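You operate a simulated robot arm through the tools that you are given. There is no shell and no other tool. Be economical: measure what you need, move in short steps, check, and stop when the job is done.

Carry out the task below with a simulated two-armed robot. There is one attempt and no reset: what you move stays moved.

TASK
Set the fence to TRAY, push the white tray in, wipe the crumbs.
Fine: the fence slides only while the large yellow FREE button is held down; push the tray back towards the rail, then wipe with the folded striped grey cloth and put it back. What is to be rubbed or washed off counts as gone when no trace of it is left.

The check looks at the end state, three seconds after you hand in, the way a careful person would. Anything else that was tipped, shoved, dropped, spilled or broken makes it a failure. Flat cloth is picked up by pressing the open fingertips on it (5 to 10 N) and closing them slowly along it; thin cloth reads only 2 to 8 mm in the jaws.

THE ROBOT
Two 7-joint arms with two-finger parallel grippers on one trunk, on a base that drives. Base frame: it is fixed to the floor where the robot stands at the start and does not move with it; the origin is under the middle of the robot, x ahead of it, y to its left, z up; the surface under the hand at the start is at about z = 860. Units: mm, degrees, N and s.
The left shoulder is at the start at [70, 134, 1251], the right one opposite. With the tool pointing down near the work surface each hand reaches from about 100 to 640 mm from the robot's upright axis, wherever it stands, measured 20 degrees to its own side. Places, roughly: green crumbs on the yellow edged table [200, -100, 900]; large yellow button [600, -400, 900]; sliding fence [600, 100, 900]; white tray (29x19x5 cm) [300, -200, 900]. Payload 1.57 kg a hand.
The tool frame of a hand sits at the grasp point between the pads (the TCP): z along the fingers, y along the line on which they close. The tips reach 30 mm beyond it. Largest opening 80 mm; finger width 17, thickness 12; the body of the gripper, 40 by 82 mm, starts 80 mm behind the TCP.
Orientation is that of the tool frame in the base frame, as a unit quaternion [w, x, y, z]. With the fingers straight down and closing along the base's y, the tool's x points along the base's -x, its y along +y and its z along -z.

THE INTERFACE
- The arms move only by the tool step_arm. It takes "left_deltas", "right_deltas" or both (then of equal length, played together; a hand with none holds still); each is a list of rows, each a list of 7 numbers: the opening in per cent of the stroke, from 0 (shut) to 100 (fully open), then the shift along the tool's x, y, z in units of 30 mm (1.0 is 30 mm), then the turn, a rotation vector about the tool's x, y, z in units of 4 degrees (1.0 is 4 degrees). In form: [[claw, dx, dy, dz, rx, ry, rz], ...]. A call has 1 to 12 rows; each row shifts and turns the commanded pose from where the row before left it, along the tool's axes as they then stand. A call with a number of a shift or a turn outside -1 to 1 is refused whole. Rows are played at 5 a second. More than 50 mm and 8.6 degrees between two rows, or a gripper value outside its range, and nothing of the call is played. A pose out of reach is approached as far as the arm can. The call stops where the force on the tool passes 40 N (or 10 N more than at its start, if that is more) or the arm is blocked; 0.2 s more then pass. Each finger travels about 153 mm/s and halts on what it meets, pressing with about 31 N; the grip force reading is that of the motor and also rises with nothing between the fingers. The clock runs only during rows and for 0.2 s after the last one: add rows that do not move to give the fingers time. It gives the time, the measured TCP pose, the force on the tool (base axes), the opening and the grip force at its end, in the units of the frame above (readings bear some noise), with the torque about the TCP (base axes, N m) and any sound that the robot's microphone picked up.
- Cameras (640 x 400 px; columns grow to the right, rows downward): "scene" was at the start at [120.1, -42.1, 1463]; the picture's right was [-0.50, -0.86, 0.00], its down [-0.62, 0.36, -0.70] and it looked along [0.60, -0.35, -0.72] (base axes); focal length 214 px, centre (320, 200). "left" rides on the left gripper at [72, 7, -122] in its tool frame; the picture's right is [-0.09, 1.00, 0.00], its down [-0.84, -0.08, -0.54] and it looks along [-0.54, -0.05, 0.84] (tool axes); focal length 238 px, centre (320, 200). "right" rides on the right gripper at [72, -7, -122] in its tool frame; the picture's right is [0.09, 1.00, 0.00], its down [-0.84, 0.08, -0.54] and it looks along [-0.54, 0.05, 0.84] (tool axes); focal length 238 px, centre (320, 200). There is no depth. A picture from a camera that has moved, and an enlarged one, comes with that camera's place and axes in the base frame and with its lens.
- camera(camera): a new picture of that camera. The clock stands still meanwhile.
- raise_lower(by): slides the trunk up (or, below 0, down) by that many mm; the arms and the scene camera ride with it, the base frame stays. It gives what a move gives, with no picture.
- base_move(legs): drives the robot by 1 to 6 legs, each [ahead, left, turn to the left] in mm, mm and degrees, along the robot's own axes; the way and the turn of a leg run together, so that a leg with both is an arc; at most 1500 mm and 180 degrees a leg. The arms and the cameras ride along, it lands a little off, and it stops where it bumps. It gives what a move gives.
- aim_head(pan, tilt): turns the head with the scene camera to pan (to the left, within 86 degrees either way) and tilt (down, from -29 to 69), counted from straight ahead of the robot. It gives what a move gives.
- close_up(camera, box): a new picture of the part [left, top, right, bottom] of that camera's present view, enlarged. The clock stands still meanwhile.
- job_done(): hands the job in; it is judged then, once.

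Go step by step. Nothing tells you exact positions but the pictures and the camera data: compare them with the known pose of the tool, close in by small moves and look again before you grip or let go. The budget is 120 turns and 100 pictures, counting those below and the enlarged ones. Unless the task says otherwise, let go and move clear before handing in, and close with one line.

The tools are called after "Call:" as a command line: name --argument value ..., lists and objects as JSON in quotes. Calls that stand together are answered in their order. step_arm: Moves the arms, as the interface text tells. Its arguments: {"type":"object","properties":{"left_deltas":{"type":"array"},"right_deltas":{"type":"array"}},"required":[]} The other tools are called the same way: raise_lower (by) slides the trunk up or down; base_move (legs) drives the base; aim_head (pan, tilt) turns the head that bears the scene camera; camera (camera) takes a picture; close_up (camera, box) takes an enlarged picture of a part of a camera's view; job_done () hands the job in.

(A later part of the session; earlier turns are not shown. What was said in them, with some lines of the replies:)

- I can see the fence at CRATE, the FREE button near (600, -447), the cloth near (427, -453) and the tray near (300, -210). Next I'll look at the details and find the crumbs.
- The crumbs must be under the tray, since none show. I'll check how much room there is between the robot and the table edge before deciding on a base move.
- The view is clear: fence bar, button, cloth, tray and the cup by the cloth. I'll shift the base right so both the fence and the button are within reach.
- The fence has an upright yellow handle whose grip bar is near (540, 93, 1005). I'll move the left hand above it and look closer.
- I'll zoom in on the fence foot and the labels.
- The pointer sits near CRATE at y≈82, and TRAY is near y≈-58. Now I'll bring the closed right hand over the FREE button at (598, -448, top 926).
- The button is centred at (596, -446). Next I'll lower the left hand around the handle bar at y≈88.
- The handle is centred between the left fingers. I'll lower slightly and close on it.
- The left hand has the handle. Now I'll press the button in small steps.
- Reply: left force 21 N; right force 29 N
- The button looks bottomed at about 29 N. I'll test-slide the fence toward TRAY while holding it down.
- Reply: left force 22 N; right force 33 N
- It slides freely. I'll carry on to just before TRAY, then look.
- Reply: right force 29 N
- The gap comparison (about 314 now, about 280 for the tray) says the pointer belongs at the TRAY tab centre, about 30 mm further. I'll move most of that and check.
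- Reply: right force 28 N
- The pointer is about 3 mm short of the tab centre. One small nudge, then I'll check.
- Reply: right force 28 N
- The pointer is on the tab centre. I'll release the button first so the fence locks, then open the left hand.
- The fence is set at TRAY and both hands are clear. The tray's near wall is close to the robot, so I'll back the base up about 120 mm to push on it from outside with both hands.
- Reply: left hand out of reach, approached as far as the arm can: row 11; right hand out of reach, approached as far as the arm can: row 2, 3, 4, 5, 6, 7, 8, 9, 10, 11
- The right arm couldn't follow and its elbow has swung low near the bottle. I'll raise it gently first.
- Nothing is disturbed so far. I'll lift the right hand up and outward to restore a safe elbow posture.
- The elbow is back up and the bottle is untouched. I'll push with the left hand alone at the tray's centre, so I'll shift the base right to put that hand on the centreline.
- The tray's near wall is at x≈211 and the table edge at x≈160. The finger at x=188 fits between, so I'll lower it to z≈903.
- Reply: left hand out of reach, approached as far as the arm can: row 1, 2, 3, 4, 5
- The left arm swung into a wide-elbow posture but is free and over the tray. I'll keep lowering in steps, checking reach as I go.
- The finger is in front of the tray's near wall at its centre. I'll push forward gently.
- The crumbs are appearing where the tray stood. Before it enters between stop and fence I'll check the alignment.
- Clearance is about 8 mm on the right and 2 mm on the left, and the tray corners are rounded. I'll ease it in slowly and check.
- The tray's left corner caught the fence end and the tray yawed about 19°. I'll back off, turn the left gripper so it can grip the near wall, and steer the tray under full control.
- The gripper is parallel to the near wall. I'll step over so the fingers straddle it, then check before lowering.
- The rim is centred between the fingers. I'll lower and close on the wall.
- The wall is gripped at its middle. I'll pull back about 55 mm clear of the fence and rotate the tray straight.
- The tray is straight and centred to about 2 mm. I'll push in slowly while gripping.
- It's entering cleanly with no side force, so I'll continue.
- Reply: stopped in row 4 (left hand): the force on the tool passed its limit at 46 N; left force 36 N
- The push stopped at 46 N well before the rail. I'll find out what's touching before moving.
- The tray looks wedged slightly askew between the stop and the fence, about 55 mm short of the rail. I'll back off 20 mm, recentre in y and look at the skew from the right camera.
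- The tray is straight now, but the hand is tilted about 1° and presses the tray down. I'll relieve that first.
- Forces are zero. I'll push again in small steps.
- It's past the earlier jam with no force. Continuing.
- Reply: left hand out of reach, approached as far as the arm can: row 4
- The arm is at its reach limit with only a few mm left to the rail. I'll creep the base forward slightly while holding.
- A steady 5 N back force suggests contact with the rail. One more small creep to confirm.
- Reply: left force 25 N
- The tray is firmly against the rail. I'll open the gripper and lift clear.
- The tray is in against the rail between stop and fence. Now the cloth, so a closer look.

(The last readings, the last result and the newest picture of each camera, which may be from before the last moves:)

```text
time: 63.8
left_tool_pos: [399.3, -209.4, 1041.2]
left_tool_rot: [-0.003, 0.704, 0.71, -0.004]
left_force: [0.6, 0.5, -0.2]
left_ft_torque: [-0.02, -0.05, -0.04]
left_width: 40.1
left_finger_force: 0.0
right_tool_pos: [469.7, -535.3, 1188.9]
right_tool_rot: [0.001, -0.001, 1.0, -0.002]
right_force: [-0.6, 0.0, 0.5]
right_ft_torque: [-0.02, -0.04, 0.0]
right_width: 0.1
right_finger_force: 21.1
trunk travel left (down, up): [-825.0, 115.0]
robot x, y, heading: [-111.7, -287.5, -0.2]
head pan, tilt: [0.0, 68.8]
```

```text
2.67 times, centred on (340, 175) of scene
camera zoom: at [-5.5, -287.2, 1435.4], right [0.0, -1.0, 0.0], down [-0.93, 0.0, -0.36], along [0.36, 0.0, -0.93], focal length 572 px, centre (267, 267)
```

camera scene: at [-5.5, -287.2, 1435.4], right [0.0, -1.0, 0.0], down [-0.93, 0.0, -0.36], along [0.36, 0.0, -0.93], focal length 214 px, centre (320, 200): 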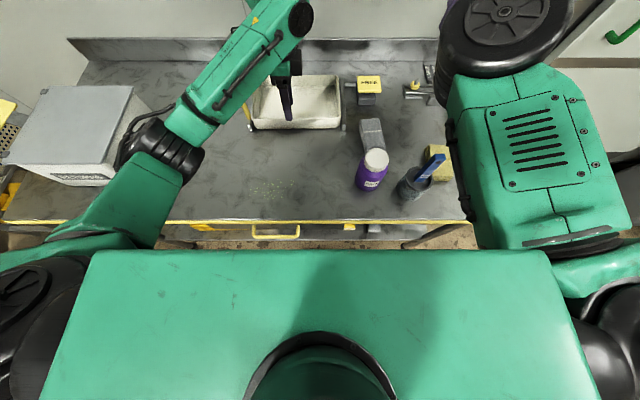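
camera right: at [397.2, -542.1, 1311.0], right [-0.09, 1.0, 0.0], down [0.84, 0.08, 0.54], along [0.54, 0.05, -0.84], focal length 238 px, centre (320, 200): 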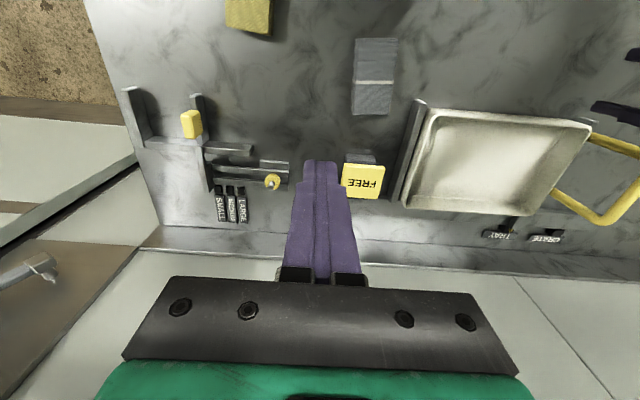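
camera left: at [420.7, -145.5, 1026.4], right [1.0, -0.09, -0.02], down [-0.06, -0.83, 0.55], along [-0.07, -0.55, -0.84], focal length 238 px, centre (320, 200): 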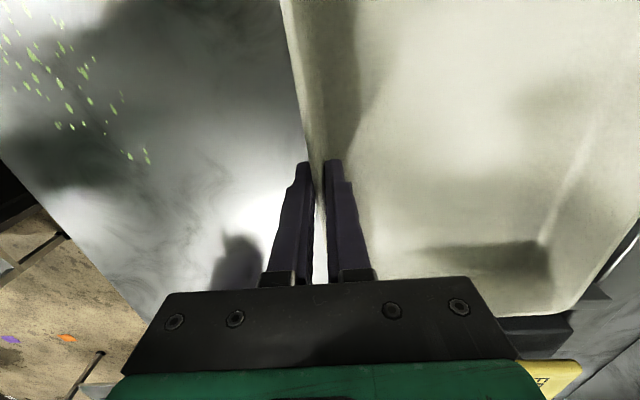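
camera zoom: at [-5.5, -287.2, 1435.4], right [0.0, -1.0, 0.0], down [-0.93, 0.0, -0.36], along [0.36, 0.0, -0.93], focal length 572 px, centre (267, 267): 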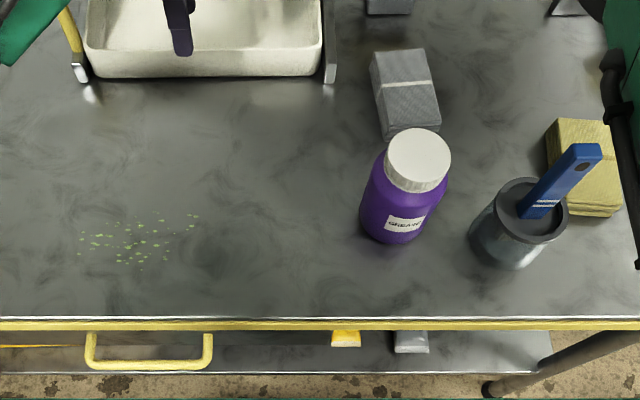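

The cloth is a folded stack about 64×110 mm centred near (434, -449), and the crumbs lie at x 220–282, y -212…-78. I'll raise the left hand and drive so the right hand, in its good posture, is above the cloth.

Call:
step_arm --left_deltas '[[30, 0, 0, -0.9, 0, 0, 0], [0, 0, 0, -0.9, 0, 0, 0], [0, 0, 0, -0.9, 0, 0, 0], [0, 0, 0, -0.9, 0, 0, 0], [0, 0, 0, -0.9, 0, 0, 0], [0, 0, 0, -0.5, 0, 0, 0]]'

Call:
base_move --legs '[[-36, 86, 0]]'

Call:
camera --camera "scene"

Call:
camera --camera "right"

```text
time: 65.2
left_tool_pos: [402.3, -212.7, 1190.7]
left_tool_rot: [-0.002, 0.705, 0.709, -0.005]
left_force: [1.0, 0.5, -0.9]
left_ft_torque: [0.03, 0.02, -0.02]
left_width: 0.0
left_finger_force: 21.6
right_tool_pos: [469.7, -536.9, 1189.0]
right_tool_rot: [0.0, -0.002, 1.0, 0.0]
right_force: [0.5, -0.8, 0.0]
right_ft_torque: [0.03, 0.03, 0.01]
right_width: 0.2
right_finger_force: 20.9
trunk travel left (down, up): [-825.0, 115.0]
robot x, y, heading: [-107.7, -285.1, -0.1]
head pan, tilt: [0.0, 68.8]
```

```text
time: 66.3
left_tool_pos: [369.3, -130.4, 1190.3]
left_tool_rot: [-0.004, 0.705, 0.709, -0.004]
left_force: [-0.3, -0.7, 0.2]
left_ft_torque: [0.03, 0.0, 0.0]
left_width: 0.1
left_finger_force: 21.0
right_tool_pos: [434.6, -455.7, 1186.5]
right_tool_rot: [-0.001, 0.0, 1.0, 0.001]
right_force: [0.1, 0.3, 0.6]
right_ft_torque: [0.03, 0.03, 0.02]
right_width: 0.0
right_finger_force: 21.8
trunk travel left (down, up): [-825.0, 115.0]
robot x, y, heading: [-150.3, -204.0, -0.0]
head pan, tilt: [0.0, 68.8]
```

```text
33 pictures are left
camera scene: at [-37.9, -208.4, 1435.1], right [0.0, -1.0, 0.0], down [-0.93, 0.0, -0.36], along [0.36, 0.0, -0.93], focal length 214 px, centre (320, 200)
```

scene: 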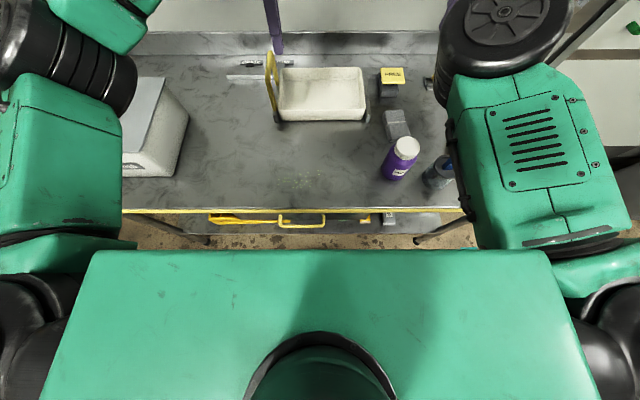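

```text
32 pictures are left
camera right: at [364.1, -463.5, 1308.4], right [-0.09, 1.0, 0.0], down [0.84, 0.08, 0.54], along [0.54, 0.05, -0.84], focal length 238 px, centre (320, 200)
```

right: 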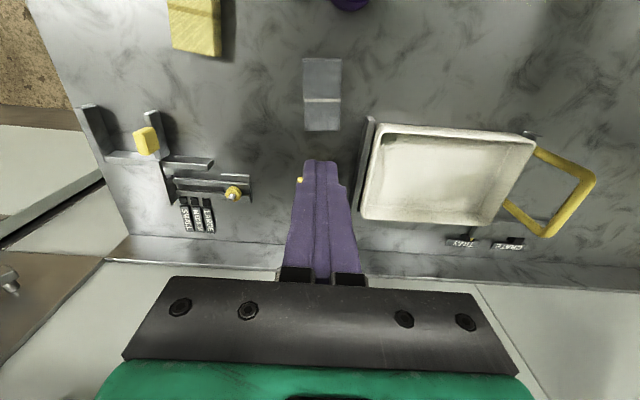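

The right hand is above the cloth centre. I'll descend part way and check the arm posture near the bottle.

Call:
step_arm --right_deltas '[[40, 0, 0.03, 0.8, 0, 0, 0], [40, 0, 0.03, 0.8, 0, 0, 0], [40, 0, 0, 0.8, 0, 0, 0], [40, 0, 0, 0.8, 0, 0, 0], [40, 0, 0, 0.8, 0, 0, 0], [40, 0, 0, 0.8, 0, 0, 0], [40, 0, 0, 0, 0, 0, 0]]'

Call:
camera --camera "scene"

```text
time: 67.9
left_tool_pos: [366.9, -127.3, 1190.9]
left_tool_rot: [-0.003, 0.705, 0.709, -0.005]
left_force: [0.2, -0.6, 0.4]
left_ft_torque: [0.01, -0.03, -0.03]
left_width: 0.0
left_finger_force: 21.1
right_tool_pos: [433.7, -450.8, 1044.6]
right_tool_rot: [0.0, 0.001, 1.0, -0.001]
right_force: [-0.8, 0.1, -0.6]
right_ft_torque: [0.01, -0.03, 0.03]
right_width: 31.8
right_finger_force: 0.0
trunk travel left (down, up): [-825.0, 115.0]
robot x, y, heading: [-145.5, -202.2, -0.3]
head pan, tilt: [0.0, 68.8]
```

```text
31 pictures are left
camera scene: at [-40.1, -204.0, 1435.3], right [0.0, -1.0, 0.0], down [-0.93, 0.0, -0.36], along [0.36, 0.0, -0.93], focal length 214 px, centre (320, 200)
```

scene: 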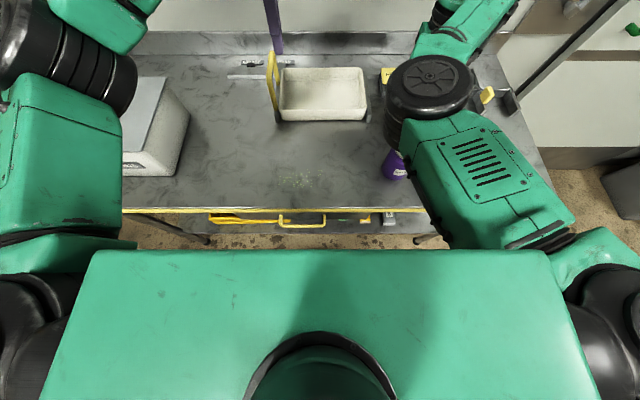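

The elbow is over the bottle but should be well above it, and the arm straightens as the hand lowers. I'll go down a little and check the trend.

Call:
step_arm --right_deltas '[[40, 0, 0, 0.8, 0, 0, 0], [40, 0, 0, 0.8, 0, 0, 0], [40, 0, 0, 0.7, 0, 0, 0], [40, 0, 0, 0, 0, 0, 0]]'

Call:
camera --camera "scene"

Call:
camera --camera "right"

```text
time: 68.9
left_tool_pos: [366.9, -127.3, 1191.5]
left_tool_rot: [-0.002, 0.705, 0.709, -0.005]
left_force: [-0.2, -0.4, -0.1]
left_ft_torque: [0.01, 0.02, 0.01]
left_width: 0.0
left_finger_force: 21.0
right_tool_pos: [435.4, -451.0, 974.8]
right_tool_rot: [0.0, 0.002, 1.0, 0.0]
right_force: [-0.3, 0.1, 0.6]
right_ft_torque: [0.03, 0.0, 0.0]
right_width: 31.9
right_finger_force: 0.0
trunk travel left (down, up): [-825.0, 115.0]
robot x, y, heading: [-145.8, -203.4, -0.4]
head pan, tilt: [0.0, 68.8]
```

```text
30 pictures are left
camera scene: at [-40.0, -203.8, 1435.3], right [0.0, -1.0, 0.0], down [-0.93, 0.0, -0.36], along [0.36, 0.0, -0.93], focal length 214 px, centre (320, 200)
```

scene: 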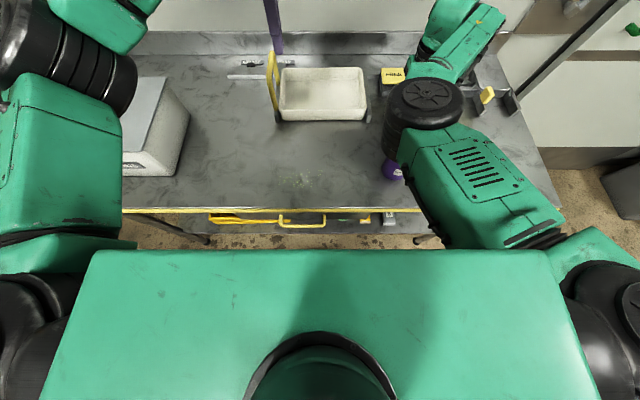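

```text
29 pictures are left
camera right: at [363.0, -458.3, 1097.0], right [-0.09, 1.0, 0.0], down [0.84, 0.08, 0.54], along [0.54, 0.05, -0.84], focal length 238 px, centre (320, 200)
```

right: 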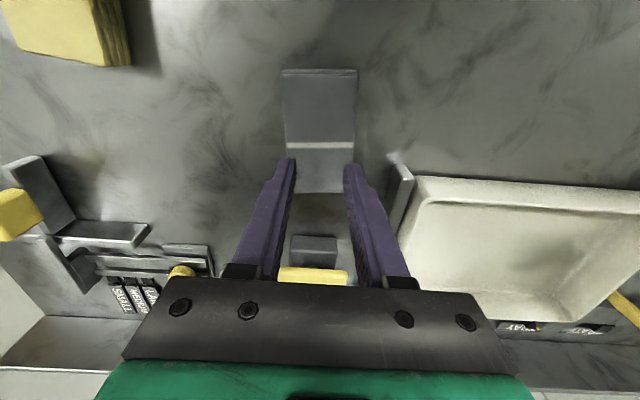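

The elbow stays well above the bottle and the fingers are centred over the cloth. I'll lower to just above it.

Call:
step_arm --right_deltas '[[40, 0, 0, 0.7, 0, 0, 0], [40, 0, 0, 0.7, 0, 0, 0], [40, 0, 0, 0.4, 0, 0, 0], [40, 0, 0, 0.15, 0, 0, 0], [40, 0, 0, 0, 0, 0, 0]]'

```text
time: 70.1
left_tool_pos: [364.9, -126.4, 1191.6]
left_tool_rot: [-0.001, 0.705, 0.709, -0.004]
left_force: [0.2, -0.1, 0.1]
left_ft_torque: [0.02, -0.02, -0.01]
left_width: 0.0
left_finger_force: 21.3
right_tool_pos: [433.9, -450.1, 920.2]
right_tool_rot: [0.003, 0.001, 1.0, -0.002]
right_force: [3.5, -2.4, 16.8]
right_ft_torque: [0.03, -0.11, 0.02]
right_width: 32.0
right_finger_force: 0.1
trunk travel left (down, up): [-825.0, 115.0]
robot x, y, heading: [-145.7, -204.5, -0.2]
head pan, tilt: [0.0, 68.8]
```

I have contact at 17 N, so I'll ease off to about 7 N.

Call:
step_arm --right_deltas '[[40, 0, 0, -0.1, 0, 0, 0], [40, 0, 0, 0, 0, 0, 0]]'

```text
time: 70.7
left_tool_pos: [365.8, -126.8, 1190.5]
left_tool_rot: [-0.002, 0.705, 0.709, -0.005]
left_force: [0.3, -0.1, 0.5]
left_ft_torque: [-0.03, 0.01, 0.01]
left_width: 0.0
left_finger_force: 21.3
right_tool_pos: [433.2, -450.3, 919.7]
right_tool_rot: [-0.001, 0.0, 1.0, -0.001]
right_force: [2.5, -0.6, 7.6]
right_ft_torque: [0.0, -0.1, -0.03]
right_width: 31.9
right_finger_force: 0.1
trunk travel left (down, up): [-825.0, 115.0]
robot x, y, heading: [-144.6, -199.5, -0.1]
head pan, tilt: [0.0, 68.8]
```

At 7.6 N, I'll close slowly along the cloth.

Call:
step_arm --right_deltas '[[36, 0, 0, 0, 0, 0, 0], [32, 0, 0, 0, 0, 0, 0], [28, 0, 0, 0, 0, 0, 0], [24, 0, 0, 0, 0, 0, 0], [20, 0, 0, 0, 0, 0, 0], [16, 0, 0, 0, 0, 0, 0], [12, 0, 0, 0, 0, 0, 0], [8, 0, 0, 0, 0, 0, 0], [4, 0, 0, 0, 0, 0, 0], [0, 0, 0, 0, 0, 0, 0], [0, 0, 0, 0, 0, 0, 0], [0, 0, 0, 0, 0, 0, 0]]'

Call:
camera --camera "right"

```text
time: 73.3
left_tool_pos: [367.2, -126.7, 1191.0]
left_tool_rot: [-0.003, 0.705, 0.709, -0.005]
left_force: [1.1, -0.2, -1.3]
left_ft_torque: [0.01, -0.01, 0.0]
left_width: 0.0
left_finger_force: 20.8
right_tool_pos: [433.2, -452.1, 921.0]
right_tool_rot: [0.0, 0.0, 1.0, -0.001]
right_force: [-0.4, 0.5, 1.2]
right_ft_torque: [-0.01, -0.01, -0.01]
right_width: 0.2
right_finger_force: 21.5
trunk travel left (down, up): [-825.0, 115.0]
robot x, y, heading: [-145.5, -199.9, -0.2]
head pan, tilt: [0.0, 68.8]
```

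```text
28 pictures are left
camera right: at [362.3, -457.9, 1041.7], right [-0.09, 1.0, 0.0], down [0.84, 0.08, 0.54], along [0.54, 0.05, -0.84], focal length 238 px, centre (320, 200)
```

right: 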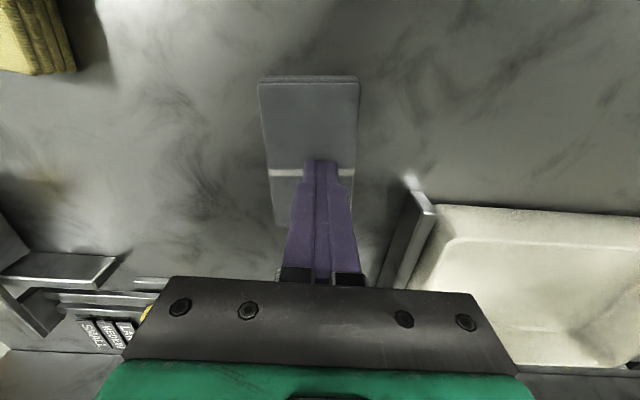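

The pinch slipped off; the cloth is a firm stack about 25 mm thick and 60 mm wide. I'll raise, open fully, align to its ~5° yaw and grip it by its long sides.

Call:
step_arm --right_deltas '[[0, 0, 0, -0.8, 0, 0, 0], [50, 0, 0, -0.6, 0, 0, 0], [100, 0, -0.18, 0, 0, 0, -0.68], [100, 0, 0, 0, 0, 0, -0.68], [100, 0, 0, 0, 0, 0, 0]]'

Call:
camera --camera "right"

```text
time: 74.5
left_tool_pos: [367.5, -127.0, 1191.1]
left_tool_rot: [-0.003, 0.706, 0.708, -0.005]
left_force: [-0.7, 1.0, -0.3]
left_ft_torque: [-0.01, -0.02, 0.0]
left_width: 0.0
left_finger_force: 20.1
right_tool_pos: [434.3, -456.9, 962.2]
right_tool_rot: [0.001, -0.048, 0.999, -0.001]
right_force: [0.5, 0.0, -0.8]
right_ft_torque: [-0.01, -0.02, 0.0]
right_width: 80.0
right_finger_force: 0.1
trunk travel left (down, up): [-825.0, 115.0]
robot x, y, heading: [-144.3, -202.2, -0.2]
head pan, tilt: [0.0, 68.8]
```

```text
27 pictures are left
camera right: at [363.6, -469.9, 1083.8], right [-0.19, 0.98, 0.0], down [0.83, 0.16, 0.54], along [0.53, 0.1, -0.84], focal length 238 px, centre (320, 200)
```

right: 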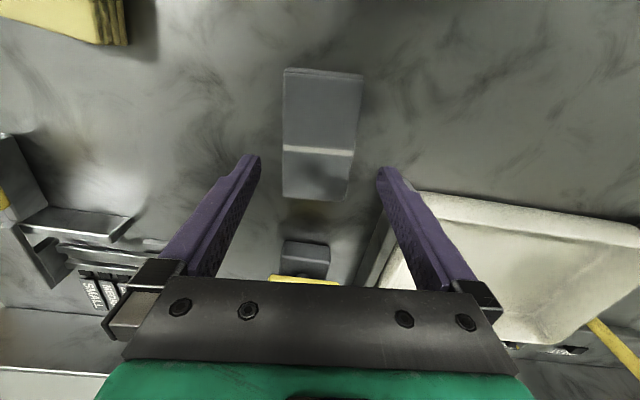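

The fingers straddle the cloth and it's centred. I'll turn a little more, lower, and close slowly.

Call:
step_arm --right_deltas '[[100, 0, 0, 0, 0, 0, -0.6], [100, 0, 0, 0.7, 0, 0, 0], [100, 0, 0, 0.7, 0, 0, 0], [100, 0, 0, 0.5, 0, 0, 0], [100, 0, 0, 0.2, 0, 0, 0], [100, 0, 0, 0, 0, 0, 0]]'

Call:
camera --camera "right"

```text
time: 75.9
left_tool_pos: [367.2, -127.5, 1190.4]
left_tool_rot: [-0.002, 0.705, 0.709, -0.005]
left_force: [0.6, 0.5, -1.1]
left_ft_torque: [0.01, 0.02, 0.01]
left_width: 0.0
left_finger_force: 21.0
right_tool_pos: [434.3, -456.0, 899.2]
right_tool_rot: [0.0, -0.068, 0.998, -0.001]
right_force: [-0.5, -0.1, -0.1]
right_ft_torque: [-0.01, 0.03, 0.02]
right_width: 79.8
right_finger_force: 0.2
trunk travel left (down, up): [-825.0, 115.0]
robot x, y, heading: [-149.6, -202.0, 0.2]
head pan, tilt: [0.0, 68.8]
```

```text
26 pictures are left
camera right: at [363.8, -472.9, 1020.6], right [-0.23, 0.97, 0.0], down [0.82, 0.19, 0.54], along [0.53, 0.12, -0.84], focal length 238 px, centre (320, 200)
```

right: 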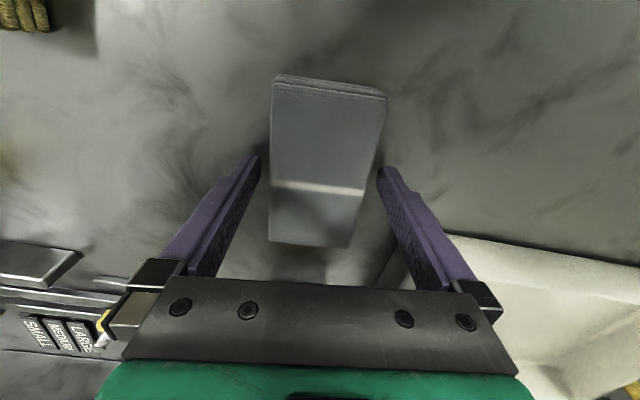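

Well straddled. Closing slowly.

Call:
step_arm --right_deltas '[[90, 0, 0, 0, 0, 0, 0], [84, 0, 0, 0, 0, 0, 0], [80, 0, 0, 0, 0, 0, 0], [76, 0, 0, 0, 0, 0, 0], [72, 0, 0, 0, 0, 0, 0], [68, 0, 0, 0, 0, 0, 0], [64, 0, 0, 0, 0, 0, 0], [60, 0, 0, 0, 0, 0, 0], [60, 0, 0, 0, 0, 0, 0]]'

Call:
camera --camera "right"

```text
time: 77.9
left_tool_pos: [366.9, -127.2, 1189.4]
left_tool_rot: [-0.002, 0.705, 0.709, -0.005]
left_force: [0.2, -0.4, -0.3]
left_ft_torque: [-0.02, 0.0, 0.03]
left_width: 0.0
left_finger_force: 20.9
right_tool_pos: [433.4, -455.6, 899.3]
right_tool_rot: [0.0, -0.068, 0.998, 0.0]
right_force: [0.6, 0.0, 0.3]
right_ft_torque: [0.01, 0.01, -0.02]
right_width: 64.3
right_finger_force: 31.3
trunk travel left (down, up): [-825.0, 115.0]
robot x, y, heading: [-149.5, -201.2, 0.1]
head pan, tilt: [0.0, 68.8]
```

```text
25 pictures are left
camera right: at [363.9, -473.0, 1020.9], right [-0.23, 0.97, 0.0], down [0.82, 0.19, 0.54], along [0.53, 0.12, -0.84], focal length 238 px, centre (320, 200)
```

right: 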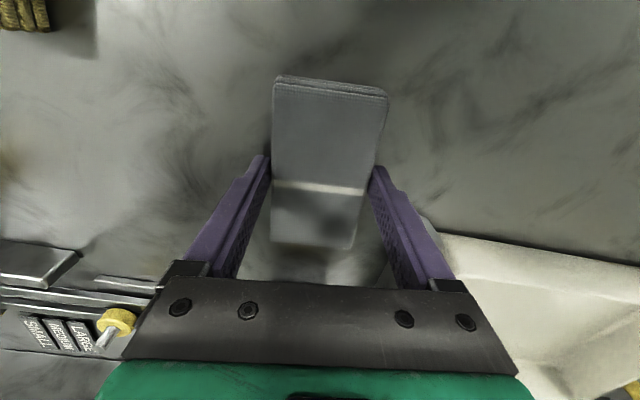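

The stack is held firmly at 64 mm. I'll lift it and check.

Call:
step_arm --right_deltas '[[60, 0, 0, -0.3, 0, 0, 0], [60, 0, 0, -0.7, 0, 0, 0], [60, 0, 0, -1, 0, 0, 0], [60, 0, 0, -1, 0, 0, 0], [60, 0, 0, -1, 0, 0, 0], [60, 0, 0, -1, 0, 0, 0], [60, 0, 0, -0.5, 0, 0, 0], [60, 0, 0, 0, 0, 0, 0]]'

Call:
camera --camera "right"

```text
time: 79.7
left_tool_pos: [367.3, -127.3, 1189.5]
left_tool_rot: [-0.003, 0.705, 0.709, -0.005]
left_force: [0.1, 0.2, -0.5]
left_ft_torque: [0.0, -0.01, -0.02]
left_width: 0.0
left_finger_force: 21.4
right_tool_pos: [434.0, -455.0, 1063.9]
right_tool_rot: [0.0, -0.068, 0.998, -0.001]
right_force: [0.2, 0.6, -0.3]
right_ft_torque: [0.01, 0.01, 0.01]
right_width: 64.2
right_finger_force: 30.8
trunk travel left (down, up): [-825.0, 115.0]
robot x, y, heading: [-145.7, -201.0, 0.0]
head pan, tilt: [0.0, 68.8]
```

```text
24 pictures are left
camera right: at [364.1, -472.3, 1185.9], right [-0.23, 0.97, 0.0], down [0.82, 0.19, 0.54], along [0.53, 0.12, -0.84], focal length 238 px, centre (320, 200)
```

right: 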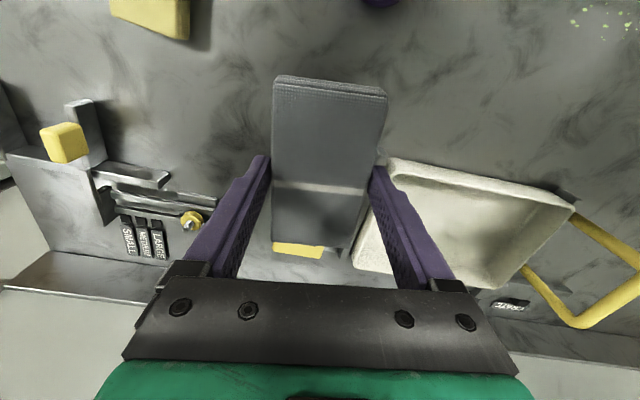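

The cloth lifts cleanly. I'll drive so the held cloth is just left of the crumbs.

Call:
base_move --legs '[[-183, 415, 0]]'

Call:
camera --camera "scene"

Call:
camera --camera "right"

```text
time: 82.5
left_tool_pos: [185.1, 289.9, 1189.3]
left_tool_rot: [-0.004, 0.705, 0.71, -0.004]
left_force: [-0.1, -0.7, 0.4]
left_ft_torque: [-0.01, -0.02, 0.01]
left_width: 0.0
left_finger_force: 21.0
right_tool_pos: [253.4, -38.5, 1062.2]
right_tool_rot: [0.001, -0.069, 0.998, 0.0]
right_force: [0.2, -0.9, -0.4]
right_ft_torque: [0.03, 0.06, -0.02]
right_width: 64.3
right_finger_force: 31.3
trunk travel left (down, up): [-825.0, 115.0]
robot x, y, heading: [-327.2, 212.6, 0.1]
head pan, tilt: [0.0, 68.8]
```

```text
23 pictures are left
camera scene: at [-220.1, 211.3, 1435.2], right [0.0, -1.0, 0.0], down [-0.93, 0.0, -0.36], along [0.36, 0.0, -0.93], focal length 214 px, centre (320, 200)
```

scene: 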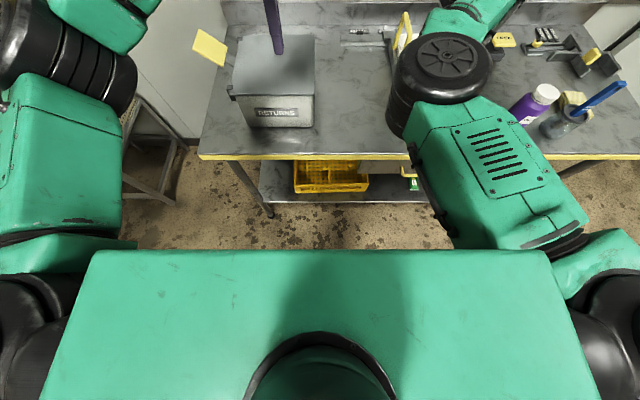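

```text
22 pictures are left
camera right: at [184.1, -55.9, 1185.1], right [-0.23, 0.97, 0.0], down [0.82, 0.19, 0.54], along [0.53, 0.12, -0.84], focal length 238 px, centre (320, 200)
```

right: 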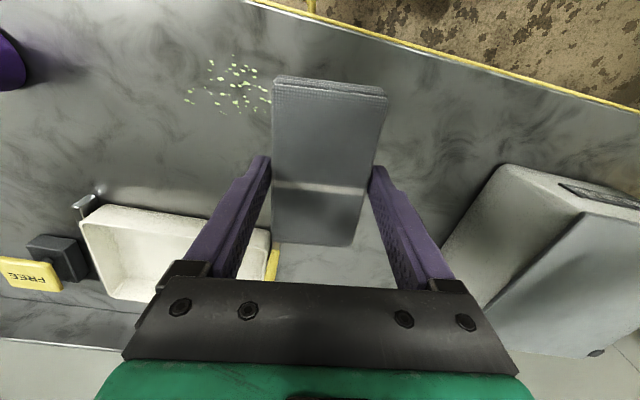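

The crumbs span about x 214–286, y -212…-78, and the cloth at x≈253 covers that depth. I'll lower it to the table.

Call:
step_arm --right_deltas '[[60, 0, 0, 0.9, 0, 0, 0], [60, 0, 0, 0.9, 0, 0, 0], [60, 0, 0, 0.9, 0, 0, 0], [60, 0, 0, 0.9, 0, 0, 0], [60, 0, 0, 0.9, 0, 0, 0], [60, 0, 0, 0.6, 0, 0, 0], [60, 0, 0, 0.1, 0, 0, 0], [60, 0, 0, 0.1, 0, 0, 0], [60, 0, 0, 0, 0, 0, 0]]'

```text
time: 84.5
left_tool_pos: [185.7, 290.8, 1189.8]
left_tool_rot: [-0.002, 0.705, 0.709, -0.005]
left_force: [-0.3, -0.1, 0.7]
left_ft_torque: [0.0, -0.01, 0.01]
left_width: 0.4
left_finger_force: 21.2
right_tool_pos: [254.3, -37.4, 903.7]
right_tool_rot: [-0.001, -0.069, 0.998, -0.001]
right_force: [0.1, -0.2, -0.6]
right_ft_torque: [0.0, -0.02, -0.02]
right_width: 64.0
right_finger_force: 31.3
trunk travel left (down, up): [-825.0, 115.0]
robot x, y, heading: [-323.5, 215.7, -0.4]
head pan, tilt: [0.0, 68.8]
```

Call:
step_arm --right_deltas '[[60, 0, 0, 0.1, 0, 0, 0], [60, 0, 0, 0.1, 0, 0, 0], [60, 0, 0, 0, 0, 0, 0]]'

```text
time: 85.3
left_tool_pos: [185.4, 290.7, 1190.6]
left_tool_rot: [-0.003, 0.705, 0.71, -0.004]
left_force: [0.8, 0.3, -0.6]
left_ft_torque: [-0.04, 0.02, -0.02]
left_width: 0.0
left_finger_force: 21.7
right_tool_pos: [252.9, -37.7, 899.8]
right_tool_rot: [0.0, -0.068, 0.998, -0.001]
right_force: [0.2, -0.3, 1.6]
right_ft_torque: [0.06, 0.03, -0.04]
right_width: 63.8
right_finger_force: 31.4
trunk travel left (down, up): [-825.0, 115.0]
robot x, y, heading: [-330.3, 218.6, 0.1]
head pan, tilt: [0.0, 68.8]
```

Call:
step_arm --right_deltas '[[60, 0, 0, 0.06, 0, 0, 0], [60, 0, 0, 0.05, 0, 0, 0], [60, 0, 0, 0, 0, 0, 0]]'

```text
time: 86.1
left_tool_pos: [182.2, 291.2, 1192.7]
left_tool_rot: [-0.002, 0.704, 0.71, -0.004]
left_force: [0.1, -0.7, -0.6]
left_ft_torque: [-0.01, 0.01, -0.03]
left_width: 0.0
left_finger_force: 20.7
right_tool_pos: [252.8, -37.8, 898.7]
right_tool_rot: [0.003, -0.068, 0.998, -0.002]
right_force: [4.0, -1.7, 21.3]
right_ft_torque: [0.2, 0.5, -0.04]
right_width: 63.8
right_finger_force: 31.4
trunk travel left (down, up): [-825.0, 115.0]
robot x, y, heading: [-324.5, 213.2, -0.2]
head pan, tilt: [0.0, 68.8]
```

Pressing at 21 N, so I'll ease off a little and wipe by driving the base sideways across the crumbs.

Call:
step_arm --right_deltas '[[60, 0, 0, -0.04, 0, 0, 0], [60, 0, 0, 0, 0, 0, 0]]'

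Call:
base_move --legs '[[0, -205, 0]]'

Call:
camera --camera "right"

```text
time: 86.7
left_tool_pos: [183.7, 291.9, 1191.4]
left_tool_rot: [-0.002, 0.704, 0.71, -0.004]
left_force: [0.1, 1.5, -0.8]
left_ft_torque: [0.0, 0.01, 0.02]
left_width: 0.0
left_finger_force: 21.1
right_tool_pos: [252.2, -37.1, 899.1]
right_tool_rot: [0.002, -0.069, 0.998, -0.002]
right_force: [6.7, -1.7, 19.1]
right_ft_torque: [0.06, -0.42, -0.09]
right_width: 63.7
right_finger_force: 31.6
trunk travel left (down, up): [-825.0, 115.0]
robot x, y, heading: [-329.0, 211.4, -0.0]
head pan, tilt: [0.0, 68.8]
```

```text
time: 88.3
left_tool_pos: [183.8, 83.1, 1193.0]
left_tool_rot: [-0.002, 0.705, 0.709, -0.004]
left_force: [-0.8, -0.6, 0.0]
left_ft_torque: [-0.01, -0.03, 0.01]
left_width: 0.2
left_finger_force: 21.3
right_tool_pos: [250.9, -246.4, 897.9]
right_tool_rot: [0.002, -0.067, 0.998, -0.003]
right_force: [0.9, -3.0, 17.1]
right_ft_torque: [0.01, 0.18, -0.34]
right_width: 63.7
right_finger_force: 30.9
trunk travel left (down, up): [-825.0, 115.0]
robot x, y, heading: [-325.9, 10.1, -0.3]
head pan, tilt: [0.0, 68.8]
```

```text
21 pictures are left
camera right: at [180.5, -263.2, 1020.2], right [-0.22, 0.97, 0.0], down [0.82, 0.19, 0.54], along [0.53, 0.12, -0.84], focal length 238 px, centre (320, 200)
```

right: 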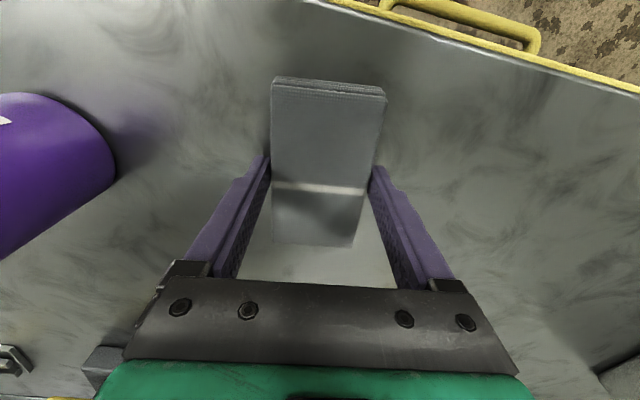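

No crumbs are visible now. I'll make one return stroke to be sure, then lift and inspect.

Call:
base_move --legs '[[12, 205, 0], [-24, -205, 0]]'

Call:
step_arm --right_deltas '[[60, 0, 0, -0.4, 0, 0, 0], [60, 0, 0, -1, 0, 0, 0], [60, 0, 0, -1, 0, 0, 0], [60, 0, 0, -1, 0, 0, 0], [60, 0, 0, -1, 0, 0, 0], [60, 0, 0, -1, 0, 0, 0], [60, 0, 0, 0, 0, 0, 0]]'

Call:
camera --camera "right"

Call:
camera --camera "scene"

```text
time: 91.1
left_tool_pos: [172.2, 83.1, 1191.2]
left_tool_rot: [-0.002, 0.705, 0.709, -0.004]
left_force: [0.3, -0.7, 1.0]
left_ft_torque: [0.07, 0.0, 0.02]
left_width: 0.2
left_finger_force: 20.9
right_tool_pos: [239.0, -246.8, 899.9]
right_tool_rot: [0.001, -0.065, 0.998, -0.002]
right_force: [1.0, -2.6, 10.9]
right_ft_torque: [0.24, -0.06, -0.23]
right_width: 63.6
right_finger_force: 30.6
trunk travel left (down, up): [-825.0, 115.0]
robot x, y, heading: [-339.2, 9.4, -0.2]
head pan, tilt: [0.0, 68.8]
```

```text
time: 92.7
left_tool_pos: [174.3, 83.3, 1190.6]
left_tool_rot: [-0.003, 0.706, 0.709, -0.005]
left_force: [0.0, -0.5, 0.2]
left_ft_torque: [0.02, -0.02, -0.02]
left_width: 0.1
left_finger_force: 21.5
right_tool_pos: [240.1, -247.0, 1059.9]
right_tool_rot: [0.0, -0.065, 0.998, -0.003]
right_force: [0.3, -0.5, -1.2]
right_ft_torque: [0.01, 0.0, 0.01]
right_width: 63.7
right_finger_force: 31.7
trunk travel left (down, up): [-825.0, 115.0]
robot x, y, heading: [-339.5, 7.1, -0.2]
head pan, tilt: [0.0, 68.8]
```

```text
20 pictures are left
camera right: at [170.3, -262.9, 1181.3], right [-0.22, 0.98, 0.0], down [0.82, 0.19, 0.54], along [0.53, 0.12, -0.84], focal length 238 px, centre (320, 200)
```

right: 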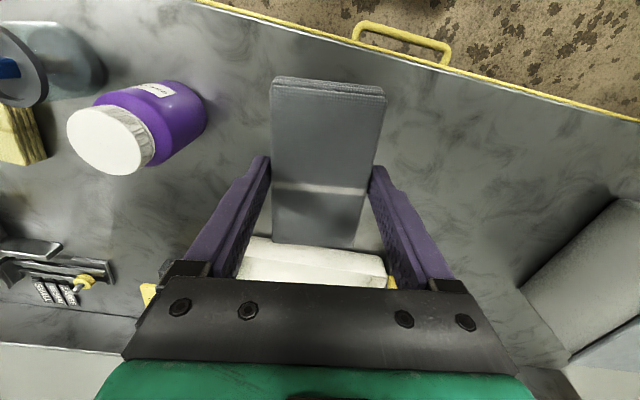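

```text
19 pictures are left
camera scene: at [-232.7, 6.9, 1435.2], right [0.0, -1.0, 0.0], down [-0.93, 0.0, -0.36], along [0.36, 0.0, -0.93], focal length 214 px, centre (320, 200)
```

scene: 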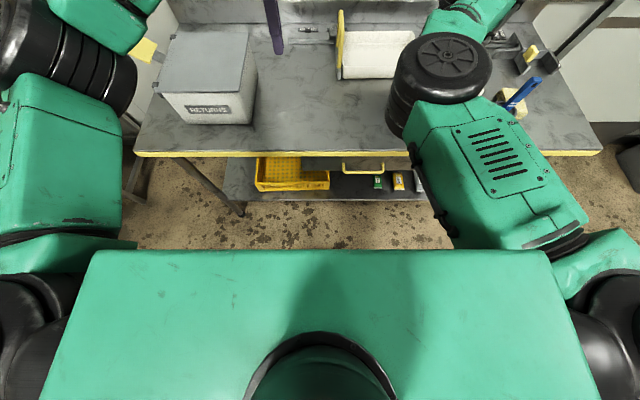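

Call:
close_up --camera "right" --box '[370, 60, 610, 260]'

Call:
close_up --camera "scene" --box '[250, 60, 410, 160]'

```text
2.00 times, centred on (490, 160) of right
camera zoom: at [170.3, -262.9, 1181.3], right [-0.22, 0.98, 0.0], down [0.82, 0.19, 0.54], along [0.53, 0.12, -0.84], focal length 477 px, centre (-20, 280)
```

zoom: 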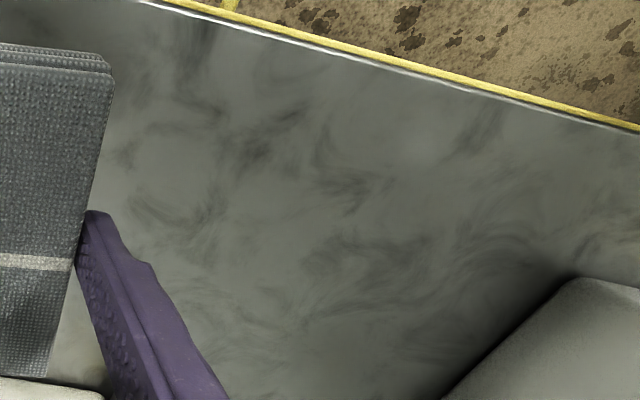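

```text
4.00 times, centred on (330, 110) of scene
camera zoom: at [-232.7, 6.9, 1435.2], right [0.0, -1.0, 0.0], down [-0.93, 0.0, -0.36], along [0.36, 0.0, -0.93], focal length 858 px, centre (280, 560)
```

zoom: 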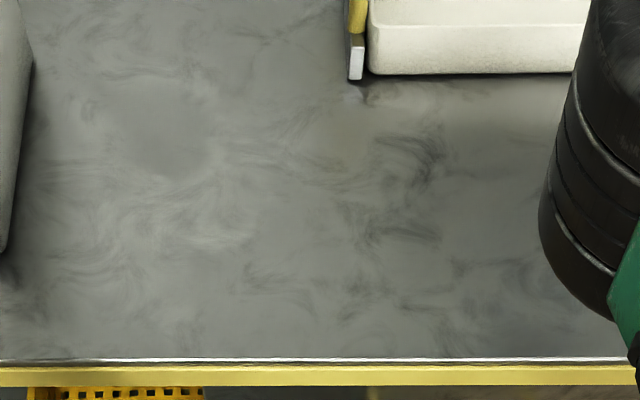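

The table is clean. I'll carry the cloth back over its original place.

Call:
base_move --legs '[[193, -209, 0]]'

Call:
camera --camera "right"

```text
time: 94.7
left_tool_pos: [368.7, -123.2, 1191.1]
left_tool_rot: [-0.002, 0.706, 0.708, -0.005]
left_force: [0.3, -0.1, -0.9]
left_ft_torque: [0.01, -0.02, 0.01]
left_width: 0.0
left_finger_force: 21.4
right_tool_pos: [433.8, -455.8, 1060.0]
right_tool_rot: [0.001, -0.065, 0.998, -0.004]
right_force: [-0.1, 0.1, 0.3]
right_ft_torque: [0.01, 0.0, 0.04]
right_width: 63.7
right_finger_force: 31.2
trunk travel left (down, up): [-825.0, 115.0]
robot x, y, heading: [-142.2, -199.9, -0.2]
head pan, tilt: [0.0, 68.8]
```

```text
16 pictures are left
camera right: at [363.2, -470.8, 1182.1], right [-0.22, 0.98, -0.01], down [0.82, 0.19, 0.54], along [0.53, 0.11, -0.84], focal length 238 px, centre (320, 200)
```

right: 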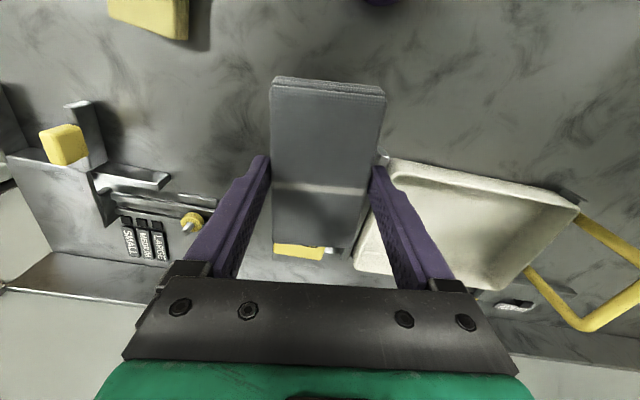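

Spot on: (433.8, -455.8). I'll lower to the table.

Call:
step_arm --right_deltas '[[60, 0, 0, 0.9, 0, 0, 0], [60, 0, 0, 0.9, 0, 0, 0], [60, 0, 0, 0.9, 0, 0, 0], [60, 0, 0, 0.9, 0, 0, 0], [60, 0, 0, 0.9, 0, 0, 0], [60, 0, 0, 0.5, 0, 0, 0], [60, 0, 0, 0.12, 0, 0, 0], [60, 0, 0, 0.1, 0, 0, 0], [60, 0, 0, 0, 0, 0, 0]]'

```text
time: 96.7
left_tool_pos: [369.3, -126.0, 1190.8]
left_tool_rot: [-0.002, 0.706, 0.708, -0.005]
left_force: [0.7, -0.9, -0.9]
left_ft_torque: [0.01, -0.01, -0.03]
left_width: 0.0
left_finger_force: 22.1
right_tool_pos: [436.1, -456.2, 902.4]
right_tool_rot: [0.0, -0.064, 0.998, -0.002]
right_force: [-0.1, 0.2, -0.1]
right_ft_torque: [0.0, -0.01, 0.01]
right_width: 63.7
right_finger_force: 31.2
trunk travel left (down, up): [-825.0, 115.0]
robot x, y, heading: [-144.1, -202.7, -0.1]
head pan, tilt: [0.0, 68.8]
```

Call:
step_arm --right_deltas '[[60, 0.06, 0, 0.07, 0, 0, 0], [60, 0, 0, 0.02, 0, 0, 0], [60, 0, 0, 0, 0, 0, 0]]'

```text
time: 97.5
left_tool_pos: [367.7, -126.2, 1191.8]
left_tool_rot: [-0.003, 0.706, 0.708, -0.005]
left_force: [0.1, 0.0, -0.5]
left_ft_torque: [0.0, 0.02, 0.0]
left_width: 0.2
left_finger_force: 21.5
right_tool_pos: [433.0, -456.4, 899.4]
right_tool_rot: [0.0, -0.065, 0.998, -0.003]
right_force: [0.1, 0.0, -0.2]
right_ft_torque: [-0.01, -0.03, -0.04]
right_width: 64.1
right_finger_force: 31.0
trunk travel left (down, up): [-825.0, 115.0]
robot x, y, heading: [-145.6, -197.2, -0.5]
head pan, tilt: [0.0, 68.8]
```

Within a millimetre of the table. I'll open slowly and lift.

Call:
step_arm --right_deltas '[[60, 0, 0, 0.03, 0, 0, 0], [84, 0, 0, 0, 0, 0, 0], [90, 0, 0, 0, 0, 0, 0], [100, 0, 0, 0, 0, 0, 0], [100, 0, 0, 0, 0, 0, 0], [100, 0, 0, -0.4, 0, 0, 0], [100, 0, 0, -0.8, 0, 0, 0], [100, 0, 0, -1, 0, 0, 0], [100, 0, 0, -1, 0, 0, 0], [100, 0, 0, -1, 0, 0, 0], [100, 0, 0, -1, 0, 0, 0], [100, 0, 0, -1, 0, 0, 0]]'

Call:
camera --camera "right"

Call:
camera --camera "scene"

```text
time: 100.1
left_tool_pos: [367.1, -124.9, 1190.9]
left_tool_rot: [-0.002, 0.706, 0.708, -0.005]
left_force: [-0.3, 0.2, -0.4]
left_ft_torque: [0.0, -0.04, 0.01]
left_width: 0.0
left_finger_force: 21.4
right_tool_pos: [432.7, -454.8, 1086.4]
right_tool_rot: [0.0, -0.065, 0.998, -0.003]
right_force: [-0.2, -0.5, 0.5]
right_ft_torque: [0.01, -0.01, 0.01]
right_width: 80.2
right_finger_force: 0.1
trunk travel left (down, up): [-825.0, 115.0]
robot x, y, heading: [-143.1, -199.2, -0.0]
head pan, tilt: [0.0, 68.8]
```

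```text
15 pictures are left
camera right: at [362.6, -471.5, 1206.9], right [-0.22, 0.98, -0.01], down [0.82, 0.19, 0.54], along [0.53, 0.12, -0.84], focal length 238 px, centre (320, 200)
```

right: 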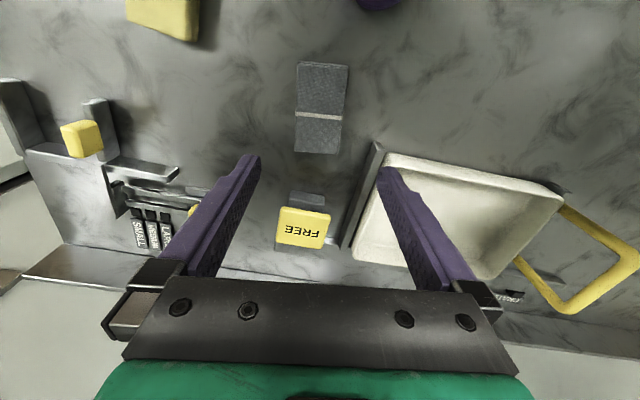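

```text
14 pictures are left
camera scene: at [-39.2, -201.7, 1435.3], right [0.0, -1.0, 0.0], down [-0.93, 0.0, -0.36], along [0.36, 0.0, -0.93], focal length 214 px, centre (320, 200)
```

scene: 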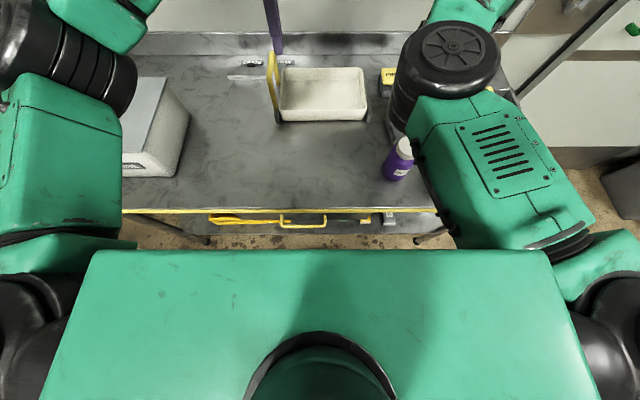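

The cloth is back and the table is clean. I'll do a last check of the fence pointer and the tray seating.

Call:
close_up --camera "scene" --box '[220, 50, 390, 130]'

Call:
close_up --camera "right" --box '[320, 120, 600, 320]'

```text
3.76 times, centred on (305, 90) of scene
camera zoom: at [-39.2, -201.7, 1435.3], right [0.0, -1.0, 0.0], down [-0.93, 0.0, -0.36], along [0.36, 0.0, -0.93], focal length 807 px, centre (376, 614)
```

zoom: 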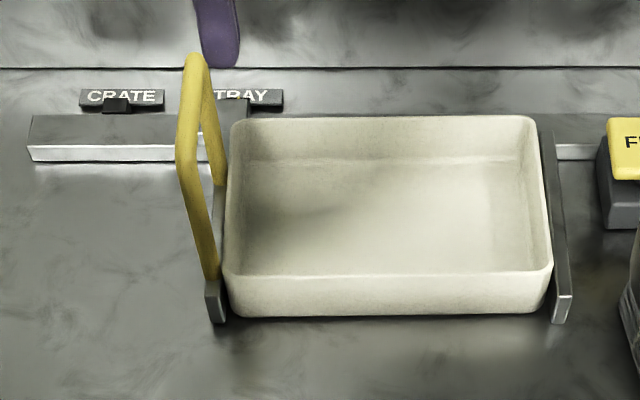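

```text
2.00 times, centred on (460, 220) of right
camera zoom: at [362.6, -471.5, 1206.9], right [-0.22, 0.98, -0.01], down [0.82, 0.19, 0.54], along [0.53, 0.12, -0.84], focal length 477 px, centre (40, 160)
```

zoom: 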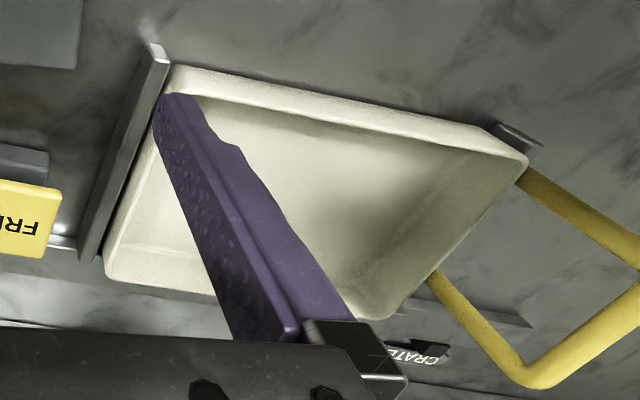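

Call:
close_up --camera "left" --box '[480, 0, 640, 120]'

```text
3.33 times, centred on (560, 60) of left
camera zoom: at [375.2, -53.6, 1312.0], right [1.0, -0.09, -0.01], down [-0.07, -0.84, 0.55], along [-0.06, -0.54, -0.84], focal length 794 px, centre (-480, 667)
```

zoom: 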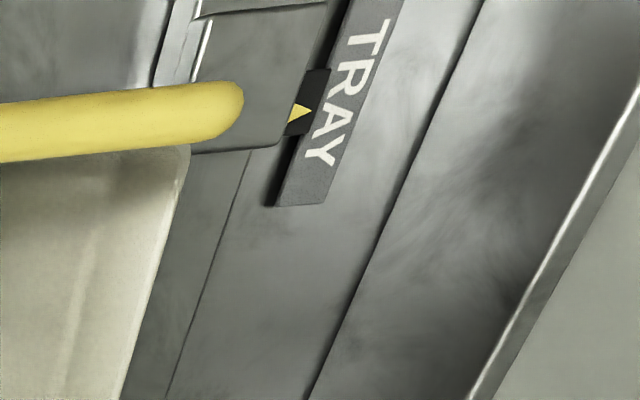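

The fence is set to TRAY with its pointer on the TRAY tab, and it's locked. The tray is seated against the rail, the crumbs are wiped away and the cloth is back in place. Both hands are clear, so I'm handing in.

Call:
job_done

```text
The job is handed in.
```

The job is handed in: the fence is at TRAY, the white tray is against the rail, the crumbs are wiped away, and the cloth is back where it was. The fence pointer sits about 3 mm off the centre of the TRAY tab. On the first push the tray caught the fence end and twisted, and it later jammed once. I straightened it and pushed it home; the last pictures show nothing else moved.
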